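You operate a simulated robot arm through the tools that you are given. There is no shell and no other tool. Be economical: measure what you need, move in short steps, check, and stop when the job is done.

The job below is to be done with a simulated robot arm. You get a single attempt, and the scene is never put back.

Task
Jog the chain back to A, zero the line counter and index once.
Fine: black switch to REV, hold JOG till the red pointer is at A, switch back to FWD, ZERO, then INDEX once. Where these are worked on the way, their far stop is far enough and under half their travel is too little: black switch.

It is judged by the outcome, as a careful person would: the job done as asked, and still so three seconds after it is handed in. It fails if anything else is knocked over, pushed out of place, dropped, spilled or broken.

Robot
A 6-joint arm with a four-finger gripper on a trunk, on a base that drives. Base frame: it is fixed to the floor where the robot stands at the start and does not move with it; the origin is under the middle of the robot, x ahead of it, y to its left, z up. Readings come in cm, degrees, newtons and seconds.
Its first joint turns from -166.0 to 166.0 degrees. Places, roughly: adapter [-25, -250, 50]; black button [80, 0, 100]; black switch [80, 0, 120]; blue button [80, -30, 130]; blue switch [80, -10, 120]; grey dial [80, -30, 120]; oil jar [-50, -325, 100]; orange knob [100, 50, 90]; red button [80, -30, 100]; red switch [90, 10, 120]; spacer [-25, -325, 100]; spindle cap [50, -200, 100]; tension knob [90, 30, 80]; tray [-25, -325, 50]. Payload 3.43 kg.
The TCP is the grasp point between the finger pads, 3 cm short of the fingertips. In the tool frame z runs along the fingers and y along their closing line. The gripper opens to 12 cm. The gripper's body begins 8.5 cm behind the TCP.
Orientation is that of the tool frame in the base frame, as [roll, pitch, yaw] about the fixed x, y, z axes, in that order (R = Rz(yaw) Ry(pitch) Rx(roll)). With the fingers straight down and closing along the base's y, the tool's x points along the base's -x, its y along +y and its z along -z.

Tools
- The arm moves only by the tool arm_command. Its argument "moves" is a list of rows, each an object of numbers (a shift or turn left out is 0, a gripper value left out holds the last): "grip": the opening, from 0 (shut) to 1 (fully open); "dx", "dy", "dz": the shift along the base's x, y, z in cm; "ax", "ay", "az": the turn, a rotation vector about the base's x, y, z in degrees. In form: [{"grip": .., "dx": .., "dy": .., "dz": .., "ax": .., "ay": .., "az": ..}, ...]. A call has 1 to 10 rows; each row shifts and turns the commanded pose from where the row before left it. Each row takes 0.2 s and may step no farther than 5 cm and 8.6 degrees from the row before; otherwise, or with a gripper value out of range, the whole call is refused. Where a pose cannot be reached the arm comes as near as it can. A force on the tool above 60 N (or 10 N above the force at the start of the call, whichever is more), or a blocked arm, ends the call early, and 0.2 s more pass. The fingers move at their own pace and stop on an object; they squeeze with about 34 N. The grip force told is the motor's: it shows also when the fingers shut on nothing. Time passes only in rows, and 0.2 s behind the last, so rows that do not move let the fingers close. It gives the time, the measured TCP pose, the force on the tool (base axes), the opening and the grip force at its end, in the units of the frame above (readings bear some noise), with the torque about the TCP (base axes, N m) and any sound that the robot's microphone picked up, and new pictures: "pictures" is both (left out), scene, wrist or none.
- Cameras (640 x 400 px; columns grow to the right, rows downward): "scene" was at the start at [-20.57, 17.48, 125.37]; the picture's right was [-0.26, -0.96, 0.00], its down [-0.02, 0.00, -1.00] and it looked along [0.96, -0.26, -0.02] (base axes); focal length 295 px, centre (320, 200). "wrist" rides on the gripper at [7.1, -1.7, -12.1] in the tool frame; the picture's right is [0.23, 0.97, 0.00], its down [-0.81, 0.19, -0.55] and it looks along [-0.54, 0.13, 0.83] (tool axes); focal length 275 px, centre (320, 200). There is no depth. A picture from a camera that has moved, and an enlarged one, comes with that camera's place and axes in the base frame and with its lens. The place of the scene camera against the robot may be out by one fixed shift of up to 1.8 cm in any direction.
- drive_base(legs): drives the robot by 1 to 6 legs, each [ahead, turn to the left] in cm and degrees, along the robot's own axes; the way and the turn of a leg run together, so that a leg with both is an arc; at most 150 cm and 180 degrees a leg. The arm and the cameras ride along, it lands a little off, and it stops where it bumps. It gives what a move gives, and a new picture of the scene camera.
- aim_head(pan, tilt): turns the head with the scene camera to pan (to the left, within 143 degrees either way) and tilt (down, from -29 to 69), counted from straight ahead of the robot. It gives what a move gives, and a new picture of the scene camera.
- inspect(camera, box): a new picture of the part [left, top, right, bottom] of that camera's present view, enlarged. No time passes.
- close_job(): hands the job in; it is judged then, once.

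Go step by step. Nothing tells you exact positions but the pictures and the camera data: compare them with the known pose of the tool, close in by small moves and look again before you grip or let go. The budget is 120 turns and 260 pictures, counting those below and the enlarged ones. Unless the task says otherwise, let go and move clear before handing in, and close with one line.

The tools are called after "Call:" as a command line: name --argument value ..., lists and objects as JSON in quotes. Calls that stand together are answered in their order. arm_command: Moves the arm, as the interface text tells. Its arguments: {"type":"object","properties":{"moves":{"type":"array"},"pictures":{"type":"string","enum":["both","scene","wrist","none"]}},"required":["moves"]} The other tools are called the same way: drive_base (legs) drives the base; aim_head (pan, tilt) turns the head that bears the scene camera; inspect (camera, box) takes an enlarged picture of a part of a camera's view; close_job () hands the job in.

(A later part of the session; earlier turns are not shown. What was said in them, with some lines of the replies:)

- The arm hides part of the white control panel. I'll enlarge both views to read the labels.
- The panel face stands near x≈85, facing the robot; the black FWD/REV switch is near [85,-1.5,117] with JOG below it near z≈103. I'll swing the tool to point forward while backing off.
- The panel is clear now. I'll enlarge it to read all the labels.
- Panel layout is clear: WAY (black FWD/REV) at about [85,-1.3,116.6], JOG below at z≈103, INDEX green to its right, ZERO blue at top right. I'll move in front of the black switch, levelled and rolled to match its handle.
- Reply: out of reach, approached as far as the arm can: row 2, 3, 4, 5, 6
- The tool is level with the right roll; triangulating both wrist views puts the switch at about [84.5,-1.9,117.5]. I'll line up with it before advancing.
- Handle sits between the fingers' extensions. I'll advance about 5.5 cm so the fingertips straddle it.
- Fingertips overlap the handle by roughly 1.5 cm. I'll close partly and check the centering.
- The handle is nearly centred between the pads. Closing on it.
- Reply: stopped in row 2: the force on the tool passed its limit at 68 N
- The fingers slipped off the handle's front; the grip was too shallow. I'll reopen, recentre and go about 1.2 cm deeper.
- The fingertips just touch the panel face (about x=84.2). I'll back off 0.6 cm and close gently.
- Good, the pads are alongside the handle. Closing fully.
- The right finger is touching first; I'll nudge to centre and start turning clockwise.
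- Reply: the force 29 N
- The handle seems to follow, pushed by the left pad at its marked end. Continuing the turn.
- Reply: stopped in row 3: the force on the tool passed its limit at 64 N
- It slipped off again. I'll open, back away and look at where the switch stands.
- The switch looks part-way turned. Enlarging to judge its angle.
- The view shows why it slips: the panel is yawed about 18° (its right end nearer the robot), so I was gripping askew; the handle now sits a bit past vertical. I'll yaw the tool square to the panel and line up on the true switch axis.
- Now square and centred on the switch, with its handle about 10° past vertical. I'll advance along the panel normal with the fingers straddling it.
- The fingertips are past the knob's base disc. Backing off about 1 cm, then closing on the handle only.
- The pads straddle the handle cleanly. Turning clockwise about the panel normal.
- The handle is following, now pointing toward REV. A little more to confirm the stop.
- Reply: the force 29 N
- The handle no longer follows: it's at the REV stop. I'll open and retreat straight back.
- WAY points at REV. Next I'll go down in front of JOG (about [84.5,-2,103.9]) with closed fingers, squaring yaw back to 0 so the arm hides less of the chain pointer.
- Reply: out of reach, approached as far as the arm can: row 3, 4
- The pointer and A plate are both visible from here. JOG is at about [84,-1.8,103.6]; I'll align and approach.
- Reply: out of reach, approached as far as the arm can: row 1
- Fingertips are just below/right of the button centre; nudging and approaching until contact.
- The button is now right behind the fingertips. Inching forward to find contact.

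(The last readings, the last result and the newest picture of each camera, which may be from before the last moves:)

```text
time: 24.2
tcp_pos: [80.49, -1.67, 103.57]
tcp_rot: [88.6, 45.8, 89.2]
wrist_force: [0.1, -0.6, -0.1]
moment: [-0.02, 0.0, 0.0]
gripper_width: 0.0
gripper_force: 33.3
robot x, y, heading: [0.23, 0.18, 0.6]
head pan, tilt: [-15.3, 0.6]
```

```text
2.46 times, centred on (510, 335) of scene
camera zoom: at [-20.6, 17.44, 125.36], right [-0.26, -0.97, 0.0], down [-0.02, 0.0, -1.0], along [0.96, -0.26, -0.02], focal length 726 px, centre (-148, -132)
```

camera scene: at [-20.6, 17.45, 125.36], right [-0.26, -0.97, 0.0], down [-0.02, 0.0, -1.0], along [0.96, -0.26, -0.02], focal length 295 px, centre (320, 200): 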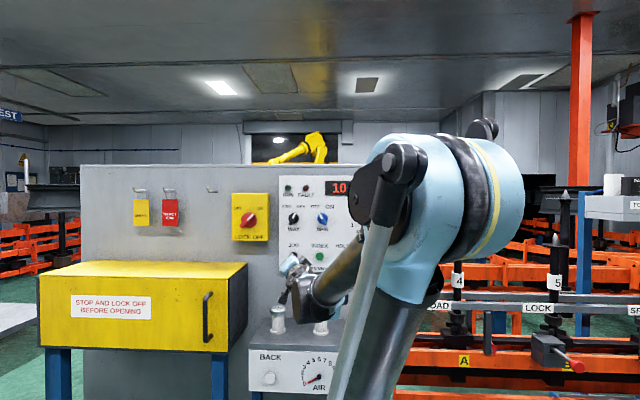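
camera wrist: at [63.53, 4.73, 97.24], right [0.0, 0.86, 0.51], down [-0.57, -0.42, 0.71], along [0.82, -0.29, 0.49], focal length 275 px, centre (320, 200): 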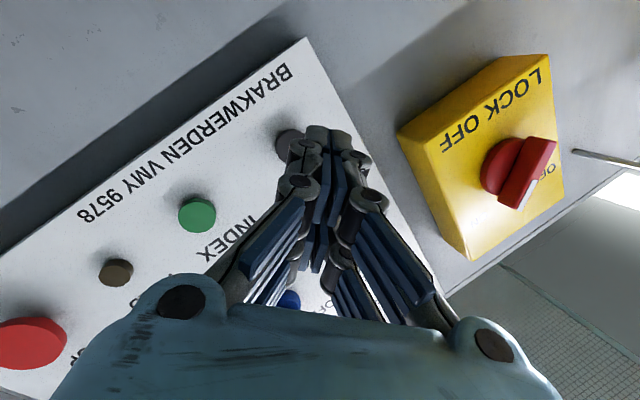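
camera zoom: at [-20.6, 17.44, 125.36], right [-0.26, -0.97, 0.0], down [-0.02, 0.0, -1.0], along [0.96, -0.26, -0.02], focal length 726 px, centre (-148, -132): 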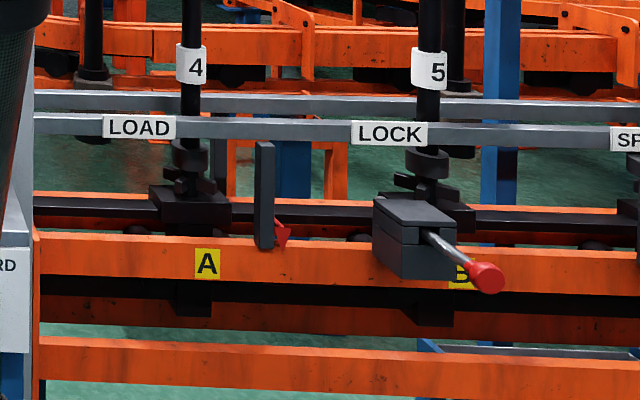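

No contact yet and the pointer hasn't moved. Continuing in small steps.

Call:
arm_command --moves '[{"dx": 0.4}, {"dx": 0.3}]' --pictures "none"

Call:
inspect --camera "scene" --box '[380, 270, 640, 400]'

```text
time: 24.8
tcp_pos: [81.17, -1.73, 103.59]
tcp_rot: [88.6, 45.9, 89.3]
wrist_force: [-2.4, -0.8, -0.6]
moment: [-0.01, -0.01, -0.03]
gripper_width: 0.0
gripper_force: 33.2
robot x, y, heading: [0.07, 0.57, 0.1]
head pan, tilt: [-15.3, 0.6]
```

```text
2.46 times, centred on (510, 335) of scene
camera zoom: at [-20.61, 17.44, 125.36], right [-0.26, -0.97, 0.0], down [-0.02, 0.0, -1.0], along [0.96, -0.26, -0.02], focal length 726 px, centre (-148, -132)
```

zoom: 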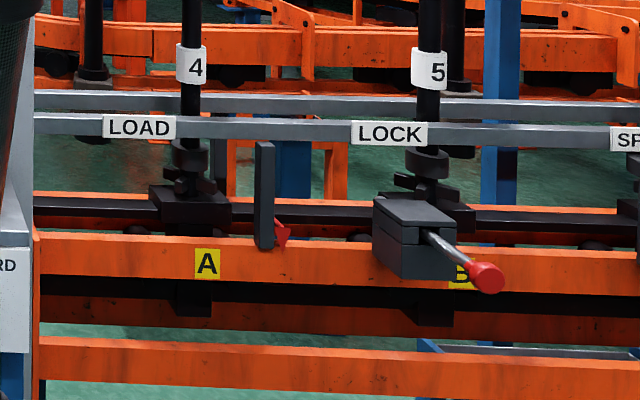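

Contact is starting (about 2.4 N). Pressing another 0.3 cm.

Call:
arm_command --moves '[{"dx": 0.3}]' --pictures "none"

Call:
inspect --camera "scene" --box '[380, 270, 640, 400]'

```text
time: 25.2
tcp_pos: [81.32, -1.68, 103.55]
tcp_rot: [88.6, 45.7, 89.2]
wrist_force: [-4.6, -0.7, 1.4]
moment: [0.02, -0.05, -0.07]
gripper_width: 0.0
gripper_force: 33.6
robot x, y, heading: [0.13, 0.21, 0.1]
head pan, tilt: [-15.3, 0.6]
heard: click
```

```text
2.46 times, centred on (510, 335) of scene
camera zoom: at [-20.62, 17.44, 125.36], right [-0.26, -0.97, 0.0], down [-0.02, 0.0, -1.0], along [0.96, -0.26, -0.02], focal length 726 px, centre (-148, -132)
```

zoom: 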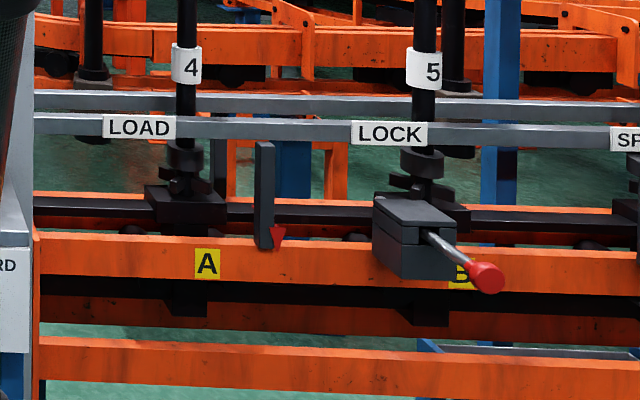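

JOG clicked and the chain is running back toward A (pointer 283→278 px, A at 207). Holding and watching.

Call:
arm_command --moves '[{}, {}, {}]' --pictures "none"

Call:
inspect --camera "scene" --box '[380, 270, 640, 400]'

```text
time: 26.0
tcp_pos: [81.47, -1.84, 103.56]
tcp_rot: [88.5, 45.8, 89.1]
wrist_force: [-5.4, 0.0, -0.6]
moment: [0.02, -0.02, -0.05]
gripper_width: 0.01
gripper_force: 33.5
robot x, y, heading: [0.18, -0.11, -0.1]
head pan, tilt: [-15.3, 0.6]
```

```text
2.46 times, centred on (510, 335) of scene
camera zoom: at [-20.62, 17.44, 125.36], right [-0.26, -0.97, 0.0], down [-0.02, 0.0, -1.0], along [0.96, -0.26, -0.02], focal length 726 px, centre (-148, -132)
```

zoom: 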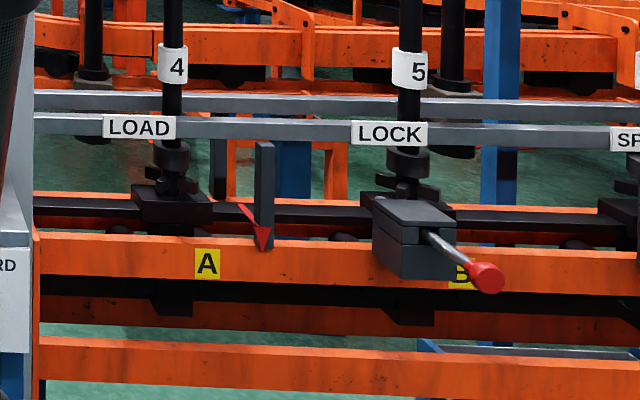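

Speed is about 16 px/s; 57 px remain. Holding another 2.2 s, then checking.

Call:
arm_command --moves '[{}, {}, {}, {}, {}, {}, {}, {}, {}, {}]' --pictures "none"

Call:
inspect --camera "scene" --box '[380, 270, 640, 400]'

```text
time: 28.2
tcp_pos: [81.39, -1.66, 103.72]
tcp_rot: [88.6, 45.7, 89.3]
wrist_force: [-5.1, 1.5, 0.6]
moment: [0.0, -0.02, -0.07]
gripper_width: 0.0
gripper_force: 32.9
robot x, y, heading: [-0.14, 0.12, 0.2]
head pan, tilt: [-15.3, 0.6]
```

```text
2.46 times, centred on (510, 335) of scene
camera zoom: at [-20.62, 17.45, 125.36], right [-0.26, -0.97, 0.0], down [-0.02, 0.0, -1.0], along [0.96, -0.26, -0.02], focal length 726 px, centre (-148, -132)
```

zoom: 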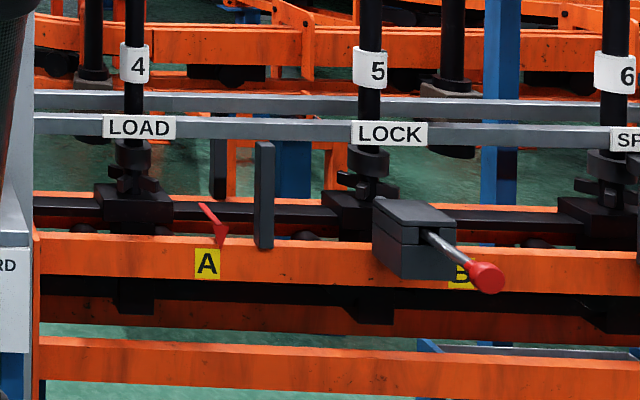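

About 14 px remain. Zooming (no time passes) to judge the stop accurately.

Call:
inspect --camera "scene" --box '[440, 340, 500, 390]'

```text
8.00 times, centred on (470, 365) of scene
camera zoom: at [-20.62, 17.45, 125.36], right [-0.26, -0.97, 0.0], down [-0.02, 0.0, -1.0], along [0.96, -0.26, -0.02], focal length 2360 px, centre (-880, -1120)
```

zoom: 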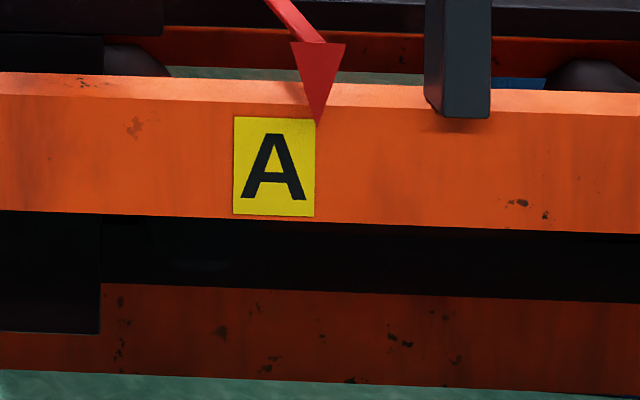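

Tip is 45 px (at 8×) from A's centre at ~63 px/s, i.e. ~0.7 s. Hold two more rows, then release.

Call:
arm_command --moves '[{}, {}, {"dx": -1}, {"dx": -1}]' --pictures "none"

Call:
inspect --camera "scene" --box '[440, 340, 500, 390]'

```text
time: 29.2
tcp_pos: [79.56, -1.57, 103.51]
tcp_rot: [88.6, 45.8, 89.2]
wrist_force: [-0.3, 0.7, -0.2]
moment: [0.01, 0.0, 0.0]
gripper_width: 0.0
gripper_force: 33.6
robot x, y, heading: [-0.06, 0.29, -0.0]
head pan, tilt: [-15.3, 0.6]
```

```text
8.00 times, centred on (470, 365) of scene
camera zoom: at [-20.59, 17.44, 125.37], right [-0.26, -0.97, 0.0], down [-0.02, 0.0, -1.0], along [0.96, -0.26, -0.02], focal length 2360 px, centre (-880, -1120)
```

zoom: 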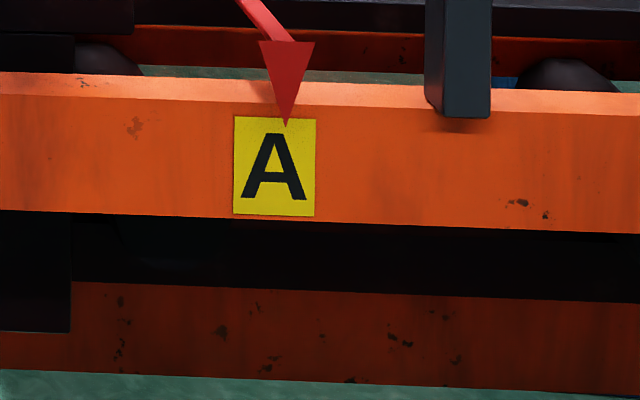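

Pointer tip is on A to within a few millimetres given the viewing parallax. Now I'll go back up to the switch, square to the panel, opening the fingers.

Call:
arm_command --moves '[{"dx": -3}, {"dx": -1.2, "dy": 1, "dz": 3, "az": -6}, {"dy": 1, "dz": 3, "az": -6}, {"dy": 0.5, "dz": 3, "az": -6}, {"dz": 3, "ax": -7.6, "ay": 2.5, "grip": 0.3}, {"dz": 1.6, "ax": -2.9, "ay": 0.9}, {}]'

Call:
inspect --camera "wrist" --box '[200, 50, 460, 260]'

```text
time: 30.8
tcp_pos: [75.81, 0.85, 115.75]
tcp_rot: [88.0, 56.9, 70.7]
wrist_force: [-0.7, 0.4, 0.1]
moment: [0.01, -0.02, -0.03]
gripper_width: 3.63
gripper_force: 0.0
out of reach, approached as far as the arm can: row 2
robot x, y, heading: [0.03, 0.22, -0.0]
head pan, tilt: [-15.3, 0.6]
camera scene: at [-20.6, 17.44, 125.36], right [-0.26, -0.97, 0.0], down [-0.02, 0.0, -1.0], along [0.96, -0.26, -0.02], focal length 295 px, centre (320, 200)
camera wrist: at [65.12, 6.84, 108.59], right [0.28, 0.9, 0.34], down [-0.63, -0.1, 0.77], along [0.73, -0.43, 0.54], focal length 275 px, centre (320, 200)
```

scene: 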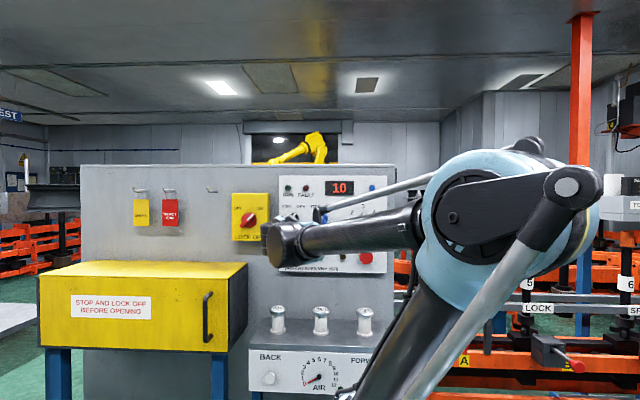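
wrist: 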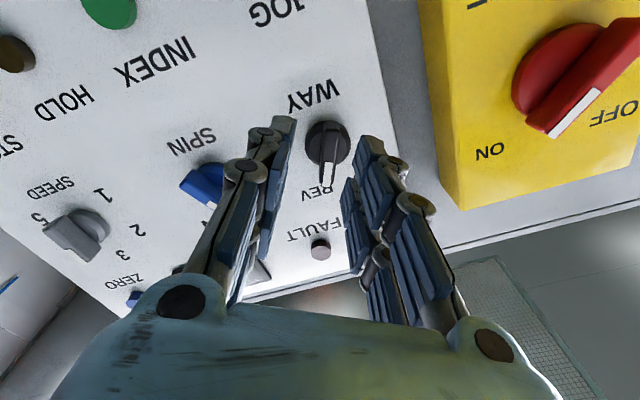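

```text
1.90 times, centred on (330, 155) of wrist
camera zoom: at [65.12, 6.84, 108.59], right [0.28, 0.9, 0.34], down [-0.63, -0.1, 0.77], along [0.73, -0.43, 0.54], focal length 524 px, centre (301, 286)
```

zoom: 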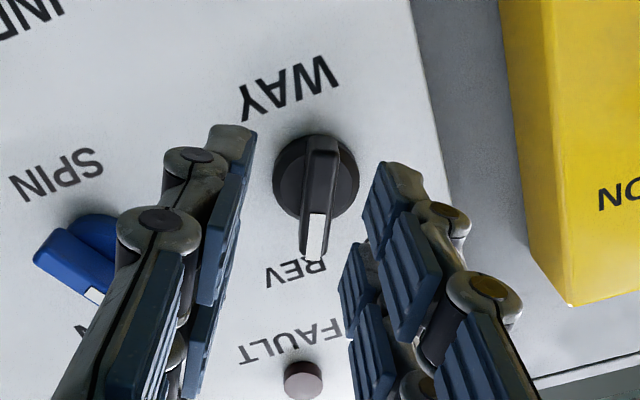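

Aligned with the handle at REV; raise 1.3 cm to the axis and advance to straddle.

Call:
arm_command --moves '[{"dz": 1.35}, {"dx": 1.43, "dy": -0.46}, {"dx": 1.43, "dy": -0.46}, {"dx": 1.43, "dy": -0.46}, {"dx": 0.6, "dy": -0.2}, {"grip": 0.17}, {}]' --pictures "none"

Call:
inspect --camera "wrist" --box '[200, 50, 460, 260]'

```text
time: 32.4
tcp_pos: [80.87, -0.76, 117.2]
tcp_rot: [88.0, 56.9, 70.6]
wrist_force: [2.3, 2.6, 3.3]
moment: [-0.07, -0.01, 0.11]
gripper_width: 2.29
gripper_force: 2.3
robot x, y, heading: [0.09, 0.45, -0.2]
head pan, tilt: [-15.3, 0.6]
```

```text
1.90 times, centred on (330, 155) of wrist
camera zoom: at [70.1, 5.32, 109.95], right [0.28, 0.9, 0.34], down [-0.63, -0.1, 0.77], along [0.73, -0.43, 0.54], focal length 524 px, centre (301, 286)
```

zoom: 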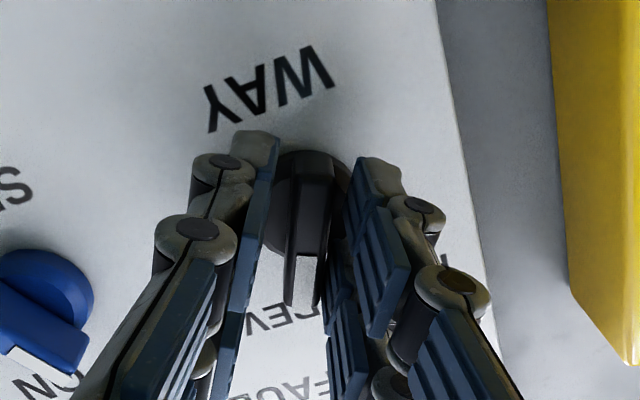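

Straddling the handle. Turning counter-clockwise toward FWD.

Call:
arm_command --moves '[{"ax": -7.6, "ay": 2.5}, {"ax": -7.6, "ay": 2.5}, {"ax": -7.6, "ay": 2.5}, {"ax": -7.6, "ay": 2.5}, {"ax": -7.6, "ay": 2.5}, {}]' --pictures "none"

Call:
inspect --camera "wrist" --box '[200, 50, 460, 260]'

```text
time: 33.8
tcp_pos: [80.59, -0.65, 117.17]
tcp_rot: [-86.1, 83.0, -103.2]
wrist_force: [0.5, 1.2, -0.7]
moment: [0.02, -0.02, 0.02]
gripper_width: 2.13
gripper_force: 1.1
robot x, y, heading: [0.13, 0.34, 0.2]
head pan, tilt: [-15.3, 0.6]
```

```text
1.90 times, centred on (330, 155) of wrist
camera zoom: at [68.4, 0.47, 110.05], right [0.28, 0.9, -0.35], down [-0.45, 0.44, 0.78], along [0.85, -0.06, 0.53], focal length 524 px, centre (301, 286)
```

zoom: 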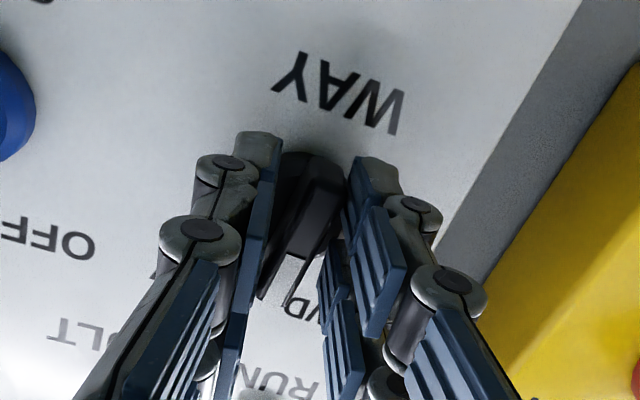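

Turning well. Continuing to the FWD stop.

Call:
arm_command --moves '[{"ax": -7.6, "ay": 2.5}, {"ax": -7.6, "ay": 2.5}, {"ax": -7.6, "ay": 2.5}, {"ax": -7.6, "ay": 2.5}, {}]' --pictures "none"

Call:
inspect --camera "wrist" --box '[200, 50, 460, 260]'

```text
time: 35.0
tcp_pos: [80.54, -0.77, 117.16]
tcp_rot: [-90.4, 51.1, -107.3]
wrist_force: [-2.3, -7.7, 1.1]
moment: [0.16, -0.08, -0.19]
gripper_width: 2.4
gripper_force: 4.1
robot x, y, heading: [0.25, 0.24, 0.2]
head pan, tilt: [-15.3, 0.6]
```

```text
1.90 times, centred on (330, 155) of wrist
camera zoom: at [67.33, -2.75, 112.61], right [0.18, 0.59, -0.79], down [-0.33, 0.79, 0.51], along [0.93, 0.17, 0.34], focal length 524 px, centre (301, 286)
```

zoom: 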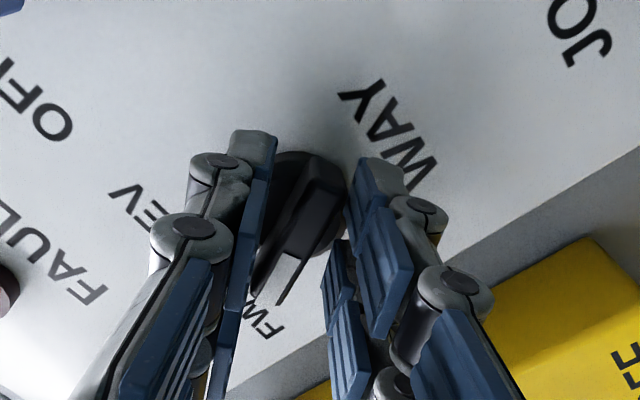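

Handle lags the gripper slightly; two more steps to push it fully to the stop.

Call:
arm_command --moves '[{"ax": -7.6, "ay": 2.5}, {"ax": -7.6, "ay": 2.5}, {}]' --pictures "none"

Call:
inspect --camera "wrist" --box '[200, 50, 460, 260]'

```text
time: 35.8
tcp_pos: [80.6, -0.79, 117.25]
tcp_rot: [-90.5, 35.1, -107.5]
wrist_force: [-3.9, -18.5, 16.9]
moment: [0.53, -0.44, -0.79]
gripper_width: 3.47
gripper_force: 12.0
robot x, y, heading: [-0.07, 0.16, -0.1]
head pan, tilt: [-15.3, 0.6]
```

```text
1.90 times, centred on (330, 155) of wrist
camera zoom: at [66.99, -3.74, 114.53], right [0.1, 0.36, -0.93], down [-0.3, 0.9, 0.31], along [0.95, 0.24, 0.2], focal length 524 px, centre (301, 286)
```

zoom: 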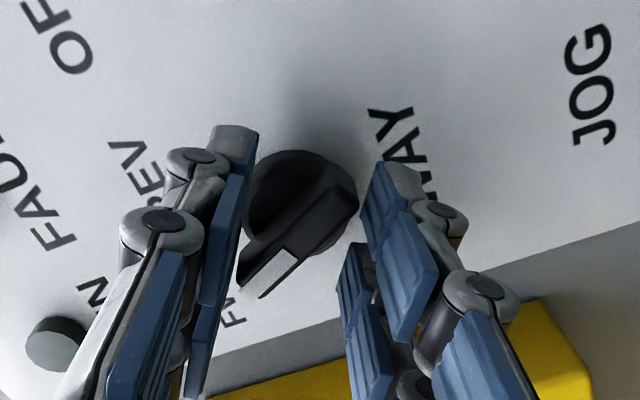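

Handle is hard against the FWD stop (the pads are being spread). Open, relieve, retract.

Call:
arm_command --moves '[{"grip": 0.45}, {"ax": 7.6, "ay": -2.5}, {"dx": -2.86, "dy": 0.93, "ax": 3.8, "ay": -1.25}, {"dx": -2.86, "dy": 0.93}, {"dx": -1, "dy": 0.3}, {}]'

Call:
inspect --camera "wrist" --box '[200, 50, 460, 260]'

```text
time: 37.2
tcp_pos: [73.87, 1.37, 117.17]
tcp_rot: [-90.4, 47.1, -107.3]
wrist_force: [0.0, 0.4, 0.5]
moment: [0.0, 0.02, -0.02]
gripper_width: 5.38
gripper_force: 0.1
robot x, y, heading: [-0.48, 0.61, 0.1]
head pan, tilt: [-15.3, 0.6]
camera scene: at [-20.6, 17.44, 125.36], right [-0.26, -0.97, 0.0], down [-0.02, 0.0, -1.0], along [0.96, -0.26, -0.02], focal length 295 px, centre (320, 200)
camera wrist: at [60.56, -0.78, 113.02], right [0.16, 0.53, -0.83], down [-0.32, 0.82, 0.47], along [0.93, 0.2, 0.3], focal length 275 px, centre (320, 200)
```

scene: 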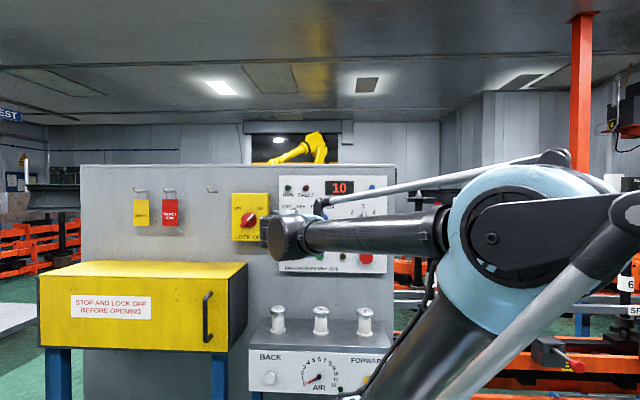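
wrist: 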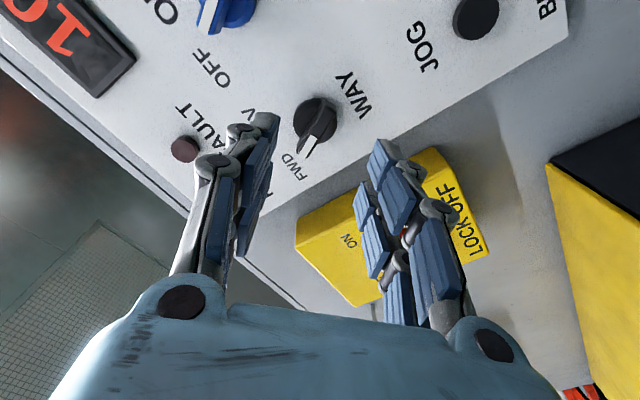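

```text
1.90 times, centred on (330, 155) of wrist
camera zoom: at [60.56, -0.78, 113.02], right [0.16, 0.53, -0.83], down [-0.32, 0.82, 0.47], along [0.93, 0.2, 0.3], focal length 524 px, centre (301, 286)
```

zoom: 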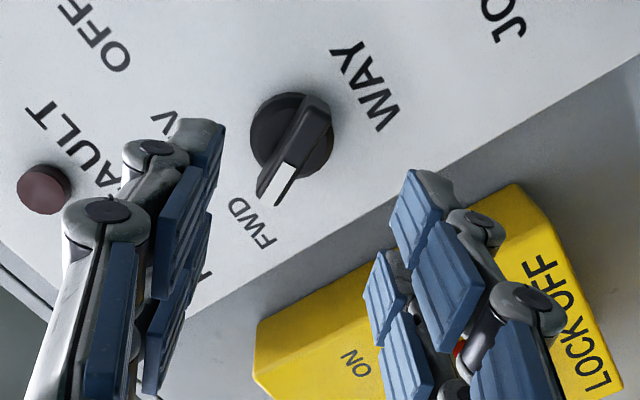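

WAY is at FWD. Next ZERO, which I estimate at [75.9,-28.5,128]; I'll slide parallel to the panel with closed fingers, keeping the standoff.

Call:
arm_command --moves '[{"grip": 0, "dx": -1.2, "dy": -3.8, "dz": 1.5, "ax": 7.6, "ay": -2.5}, {"dx": -1.2, "dy": -3.8, "dz": 1.5, "ax": 7.6, "ay": -2.5}, {"dx": -1.2, "dy": -3.8, "dz": 1.5, "ax": 7.6, "ay": -2.5}, {"dx": -1.2, "dy": -3.8, "dz": 1.5, "ax": 7.6, "ay": -2.5}, {"dx": -1.2, "dy": -3.8, "dz": 1.5, "ax": 7.6, "ay": -2.5}, {"dx": -1.2, "dy": -3.8, "dz": 1.5}, {"dx": -1.2, "dy": -3.7, "dz": 1.9}, {}]'

```text
time: 39.0
tcp_pos: [65.86, -24.54, 128.0]
tcp_rot: [-78.5, 87.0, -95.6]
wrist_force: [0.0, 0.1, 0.8]
moment: [0.0, -0.02, -0.01]
gripper_width: 0.01
gripper_force: 33.7
out of reach, approached as far as the arm can: row 4
robot x, y, heading: [-0.11, 0.23, 0.2]
head pan, tilt: [-15.3, 0.6]
camera scene: at [-20.61, 17.44, 125.36], right [-0.26, -0.97, 0.0], down [-0.02, 0.0, -1.0], along [0.96, -0.26, -0.02], focal length 295 px, centre (320, 200)
camera wrist: at [53.81, -22.94, 120.73], right [0.29, 0.92, -0.28], down [-0.47, 0.39, 0.79], along [0.84, -0.1, 0.54], focal length 275 px, centre (320, 200)
```

scene: 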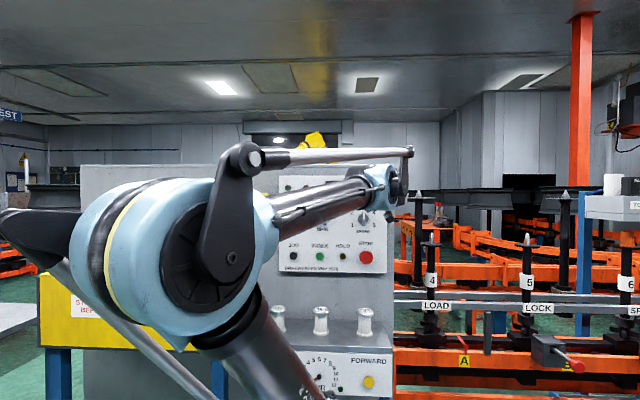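
wrist: 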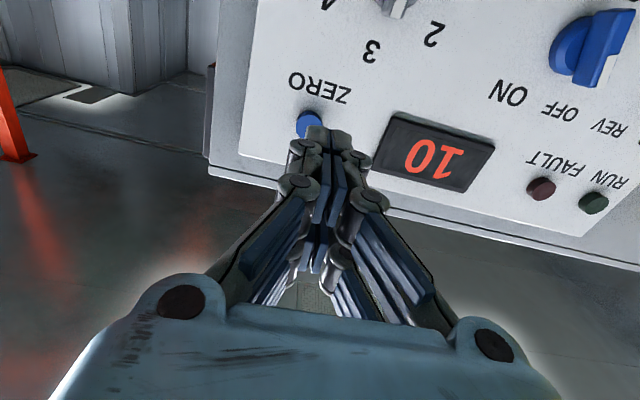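

The elbow has swapped sides, giving a clear view of the pointer. ZERO confirmed near [75,-28.4,128.1]; aligning to 1 cm standoff and checking the pointer.

Call:
arm_command --moves '[{"dy": -0.7, "dx": 1.4}, {"dx": 1.43, "dy": -0.6}, {"dx": 1.43, "dy": -0.55}, {"dx": 1.43, "dy": -0.55}, {}]' --pictures "none"

Call:
inspect --camera "wrist" --box '[220, 60, 420, 200]'

Call:
inspect --camera "scene" --box '[440, 340, 500, 390]'

```text
time: 40.2
tcp_pos: [71.53, -27.02, 127.81]
tcp_rot: [-78.6, 87.0, -95.8]
wrist_force: [0.5, -0.2, 0.0]
moment: [-0.03, -0.03, -0.03]
gripper_width: 0.0
gripper_force: 33.0
robot x, y, heading: [-0.06, 0.28, 0.3]
head pan, tilt: [-15.3, 0.6]
```

```text
2.86 times, centred on (320, 130) of wrist
camera zoom: at [59.41, -25.32, 120.48], right [0.29, 0.92, -0.28], down [-0.47, 0.39, 0.79], along [0.84, -0.1, 0.54], focal length 786 px, centre (320, 400)
```

zoom: 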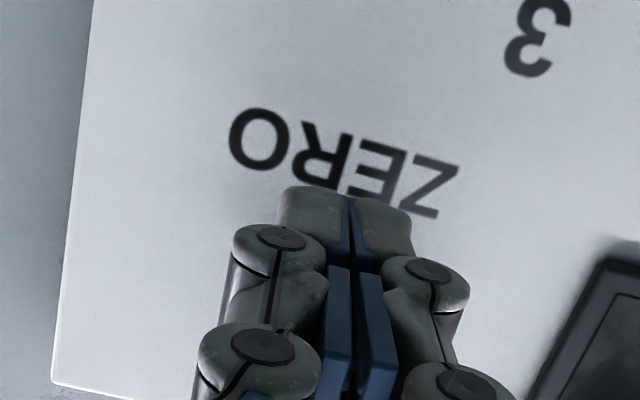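

```text
8.00 times, centred on (470, 365) of scene
camera zoom: at [-20.6, 17.44, 125.36], right [-0.26, -0.97, 0.0], down [-0.02, 0.0, -1.0], along [0.96, -0.26, -0.02], focal length 2360 px, centre (-880, -1120)
```

zoom: 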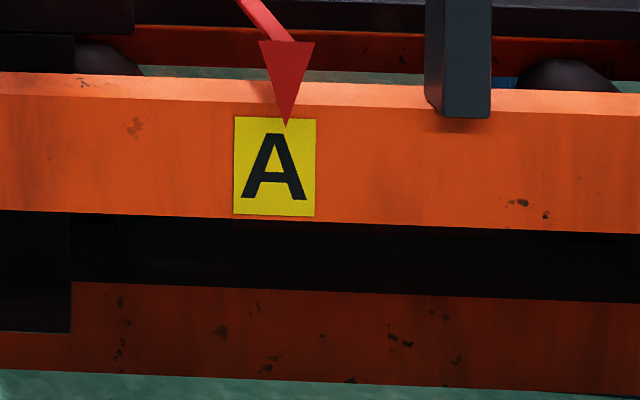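

Pointer is unchanged on A. Pressing ZERO in small steps.

Call:
arm_command --moves '[{"dx": 0.57, "dy": -0.19, "dz": 0.2}, {"dx": 0.48, "dy": -0.15}, {"dx": 0.29, "dy": -0.09}]' --pictures "none"

```text
time: 41.0
tcp_pos: [72.87, -27.34, 127.91]
tcp_rot: [-78.5, 87.1, -95.7]
wrist_force: [-1.4, 0.2, -0.7]
moment: [0.0, 0.01, 0.02]
gripper_width: 0.01
gripper_force: 33.3
robot x, y, heading: [0.28, 0.19, 0.2]
head pan, tilt: [-15.3, 0.6]
```

Call:
arm_command --moves '[{"dx": 0.29, "dy": -0.09}, {"dx": 0.24, "dy": -0.08}]' --pictures "none"

Call:
inspect --camera "scene" --box '[270, 165, 400, 280]'

```text
time: 41.6
tcp_pos: [73.15, -27.49, 127.88]
tcp_rot: [-78.0, 87.0, -95.3]
wrist_force: [-20.9, 5.8, -6.4]
moment: [0.1, 0.16, -0.05]
gripper_width: 0.6
gripper_force: 33.4
robot x, y, heading: [-0.24, 0.29, 0.0]
head pan, tilt: [-15.3, 0.6]
heard: click
```

```text
3.48 times, centred on (335, 222) of scene
camera zoom: at [-20.69, 17.47, 125.34], right [-0.26, -0.97, 0.0], down [-0.02, 0.0, -1.0], along [0.96, -0.26, -0.02], focal length 1026 px, centre (268, 122)
```

zoom: 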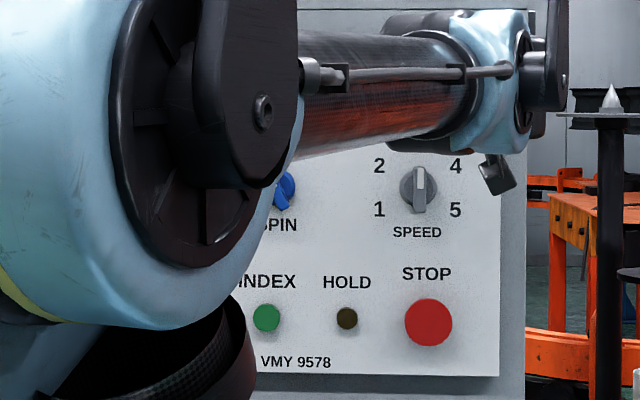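

ZERO clicked. Retracting to read the counter.

Call:
arm_command --moves '[{"dx": -2.86, "dy": 0.93}, {"dx": -2.86, "dy": 0.93}, {"dx": -2.86, "dy": 0.93}, {}]' --pictures "wrist"

```text
time: 42.6
tcp_pos: [64.7, -24.74, 127.91]
tcp_rot: [-78.5, 87.0, -95.7]
wrist_force: [-0.4, 0.1, -0.4]
moment: [0.03, -0.02, -0.01]
gripper_width: 0.01
gripper_force: 33.4
robot x, y, heading: [0.18, 0.09, 0.1]
head pan, tilt: [-15.3, 0.6]
camera wrist: at [52.56, -23.15, 120.66], right [0.29, 0.92, -0.28], down [-0.47, 0.39, 0.79], along [0.84, -0.1, 0.54], focal length 275 px, centre (320, 200)
```

wrist: 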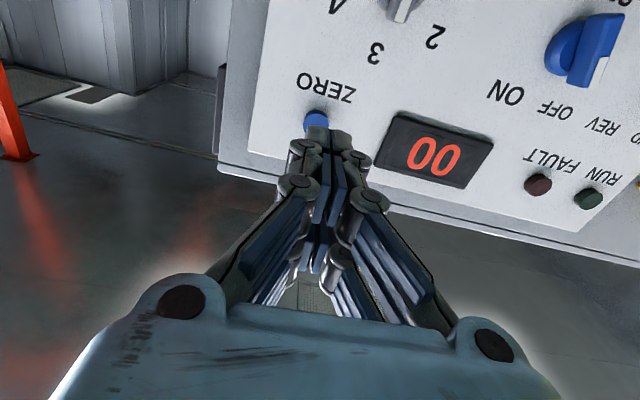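

Counter reads 00. Now to INDEX (green), estimated at [82,-10.9,103.8], moving parallel to the panel at a safe standoff.

Call:
arm_command --moves '[{"dx": 0.9, "dy": 2.5, "dz": -3.45}, {"dx": 0.9, "dy": 2.5, "dz": -3.45}, {"dx": 0.9, "dy": 2.5, "dz": -3.45}, {"dx": 0.9, "dy": 2.5, "dz": -3.45}, {"dx": 0.9, "dy": 2.5, "dz": -3.45}, {"dx": 0.9, "dy": 2.5, "dz": -3.45}, {"dx": 0.9, "dy": 2.4, "dz": -3.4}, {}]'

```text
time: 44.4
tcp_pos: [70.88, -7.26, 103.63]
tcp_rot: [-79.8, 87.0, -96.9]
wrist_force: [0.0, 0.5, 0.3]
moment: [0.05, -0.01, -0.05]
gripper_width: 0.0
gripper_force: 33.6
out of reach, approached as far as the arm can: row 5
robot x, y, heading: [-0.03, 0.04, 0.0]
head pan, tilt: [-15.3, 0.6]
camera scene: at [-20.6, 17.45, 125.36], right [-0.26, -0.97, 0.0], down [-0.02, 0.0, -1.0], along [0.96, -0.26, -0.02], focal length 295 px, centre (320, 200)
camera wrist: at [58.76, -5.61, 96.41], right [0.29, 0.92, -0.28], down [-0.47, 0.39, 0.8], along [0.84, -0.1, 0.54], focal length 275 px, centre (320, 200)
```

scene: 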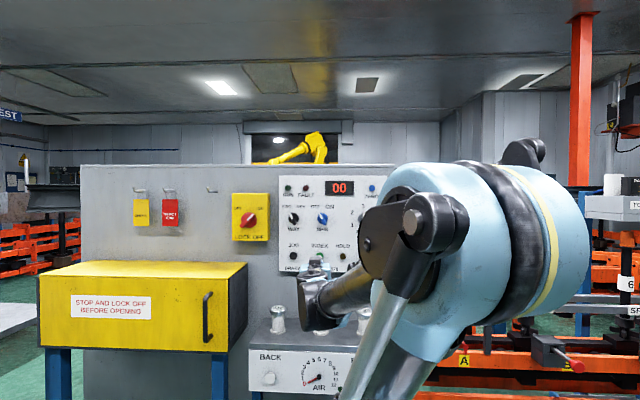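
wrist: 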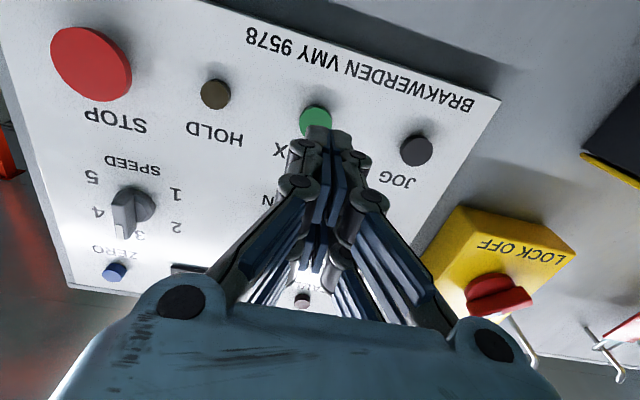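

Lined up on INDEX. Approaching to about 1 cm standoff.

Call:
arm_command --moves '[{"dx": 1.9, "dy": -0.65}, {"dx": 1.9, "dy": -0.65}, {"dx": 1.9, "dy": -0.65}, {"dx": 1, "dy": -0.35}, {}]' --pictures "none"

Call:
inspect --camera "wrist" --box '[220, 60, 420, 200]'

Call:
inspect --camera "scene" --box '[270, 165, 400, 280]'

```text
time: 45.6
tcp_pos: [77.61, -9.73, 103.62]
tcp_rot: [-80.4, 87.2, -97.5]
wrist_force: [-0.3, 0.1, 0.0]
moment: [0.0, -0.01, 0.01]
gripper_width: 0.01
gripper_force: 33.2
robot x, y, heading: [-0.11, 0.31, -0.2]
head pan, tilt: [-15.3, 0.6]
```

```text
2.86 times, centred on (320, 130) of wrist
camera zoom: at [65.51, -8.12, 96.44], right [0.29, 0.92, -0.28], down [-0.47, 0.39, 0.8], along [0.84, -0.1, 0.54], focal length 786 px, centre (320, 400)
```

zoom: 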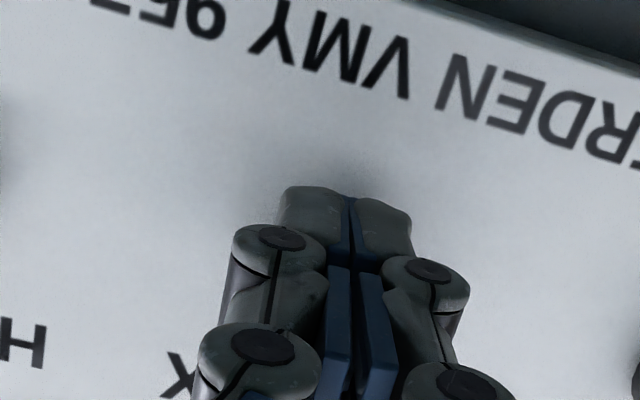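

```text
3.48 times, centred on (335, 222) of scene
camera zoom: at [-20.6, 17.44, 125.37], right [-0.26, -0.97, 0.0], down [-0.02, 0.0, -1.0], along [0.96, -0.26, -0.02], focal length 1026 px, centre (268, 122)
```

zoom: 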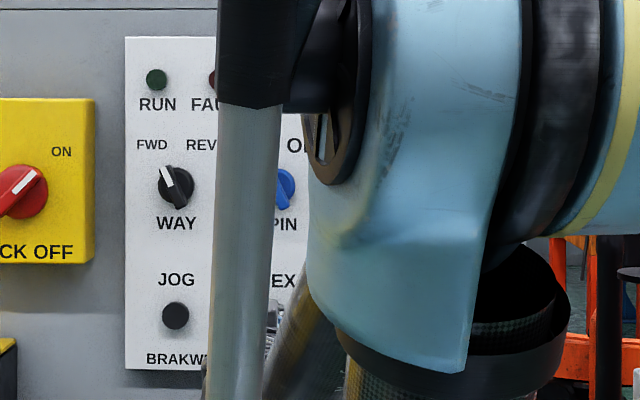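

WAY still at FWD, and INDEX is directly behind the tips. Approaching to contact.

Call:
arm_command --moves '[{"dx": 0.57, "dy": -0.19}, {"dx": 0.38, "dy": -0.12}, {"dx": 0.29, "dy": -0.09}]' --pictures "none"

```text
time: 46.4
tcp_pos: [78.86, -9.98, 103.63]
tcp_rot: [-80.4, 87.1, -97.4]
wrist_force: [-2.9, -0.1, 0.2]
moment: [-0.01, -0.03, -0.05]
gripper_width: 0.0
gripper_force: 33.3
robot x, y, heading: [0.15, -0.18, 0.0]
head pan, tilt: [-15.3, 0.6]
heard: click
```

INDEX clicked. Retracting and checking the result.

Call:
arm_command --moves '[{"dx": -2.86, "dy": 0.93}, {"dx": -2.86, "dy": 0.93}, {"dx": -2.86, "dy": 0.93}, {}, {}, {}, {}, {}]' --pictures "scene"

Call:
inspect --camera "scene" --box '[270, 165, 400, 280]'

Call:
inspect --camera "scene" --box '[380, 270, 640, 400]'

```text
time: 48.2
tcp_pos: [70.4, -7.36, 103.65]
tcp_rot: [-79.7, 87.0, -96.8]
wrist_force: [-1.0, 0.7, -0.3]
moment: [-0.01, -0.04, 0.0]
gripper_width: 0.03
gripper_force: 33.7
robot x, y, heading: [0.21, 0.27, 0.4]
head pan, tilt: [-15.3, 0.6]
camera scene: at [-20.6, 17.44, 125.36], right [-0.26, -0.97, 0.0], down [-0.02, 0.0, -1.0], along [0.96, -0.26, -0.02], focal length 295 px, centre (320, 200)
```

scene: 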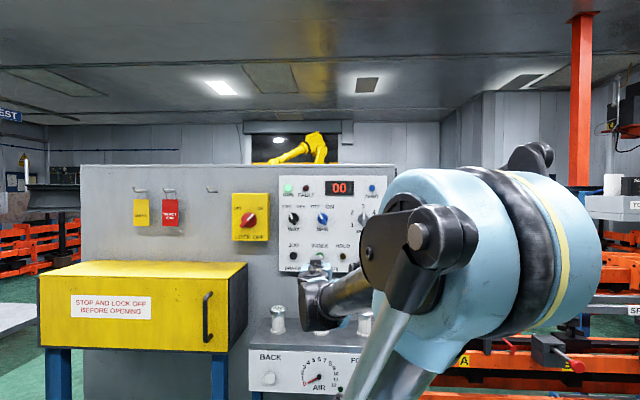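

```text
3.48 times, centred on (335, 222) of scene
camera zoom: at [-20.6, 17.44, 125.36], right [-0.26, -0.97, 0.0], down [-0.02, 0.0, -1.0], along [0.96, -0.26, -0.02], focal length 1026 px, centre (268, 122)
```

zoom: 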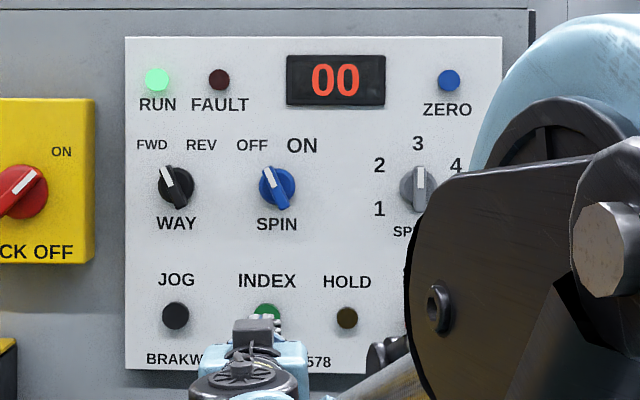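

```text
2.46 times, centred on (510, 335) of scene
camera zoom: at [-20.6, 17.44, 125.36], right [-0.26, -0.97, 0.0], down [-0.02, 0.0, -1.0], along [0.96, -0.26, -0.02], focal length 726 px, centre (-148, -132)
```

zoom: 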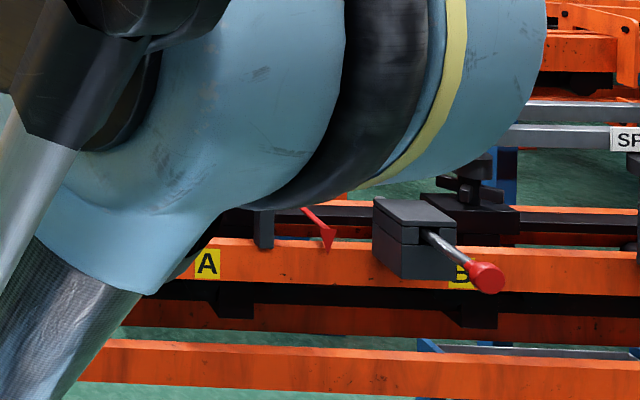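

RUN is lit and the chain is indexing forward. I'll wait for the index to finish.

Call:
arm_command --moves '[{}, {}, {}, {}, {}, {}, {}, {}, {}, {}]' --pictures "none"

Call:
arm_command --moves '[{}, {}, {}, {}, {}, {}, {}, {}, {}, {}]' --pictures "none"

Call:
inspect --camera "scene" --box '[270, 165, 400, 280]'

Call:
inspect --camera "scene" --box '[380, 270, 640, 400]'

```text
time: 50.4
tcp_pos: [70.42, -7.34, 103.76]
tcp_rot: [-79.7, 87.1, -96.8]
wrist_force: [0.0, -1.2, -0.7]
moment: [-0.01, 0.0, 0.0]
gripper_width: 0.01
gripper_force: 33.5
robot x, y, heading: [0.05, 0.18, 0.2]
head pan, tilt: [-15.3, 0.6]
```

```text
time: 52.6
tcp_pos: [70.47, -7.32, 103.87]
tcp_rot: [-79.8, 87.1, -96.9]
wrist_force: [-1.1, -0.1, 0.6]
moment: [-0.01, 0.02, 0.01]
gripper_width: 0.0
gripper_force: 33.3
robot x, y, heading: [0.18, 0.07, 0.4]
head pan, tilt: [-15.3, 0.6]
```

```text
3.48 times, centred on (335, 222) of scene
camera zoom: at [-20.6, 17.44, 125.36], right [-0.26, -0.97, 0.0], down [-0.02, 0.0, -1.0], along [0.96, -0.26, -0.02], focal length 1026 px, centre (268, 122)
```

zoom: 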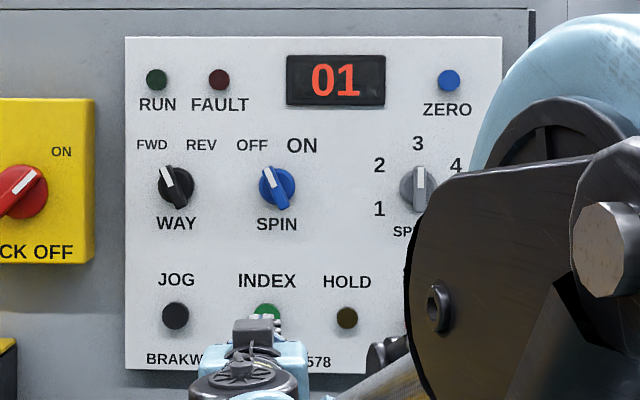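

```text
2.46 times, centred on (510, 335) of scene
camera zoom: at [-20.6, 17.44, 125.36], right [-0.26, -0.97, 0.0], down [-0.02, 0.0, -1.0], along [0.96, -0.26, -0.02], focal length 726 px, centre (-148, -132)
```

zoom: 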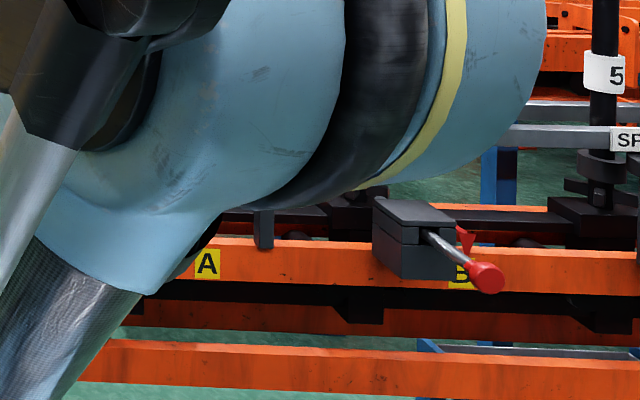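

The counter reads 01, RUN is off with no fault, the pointer sits at B after one index, and WAY is at FWD. The arm is clear of the panel, so I'm handing in.

Call:
close_job

```text
The job is handed in.
```

The chain was jogged back to A in REV, the switch set back to FWD, the counter zeroed, and INDEX pressed once. The counter now reads 01. The pointer stopped at A to within about half a centimetre as judged from the scene camera.
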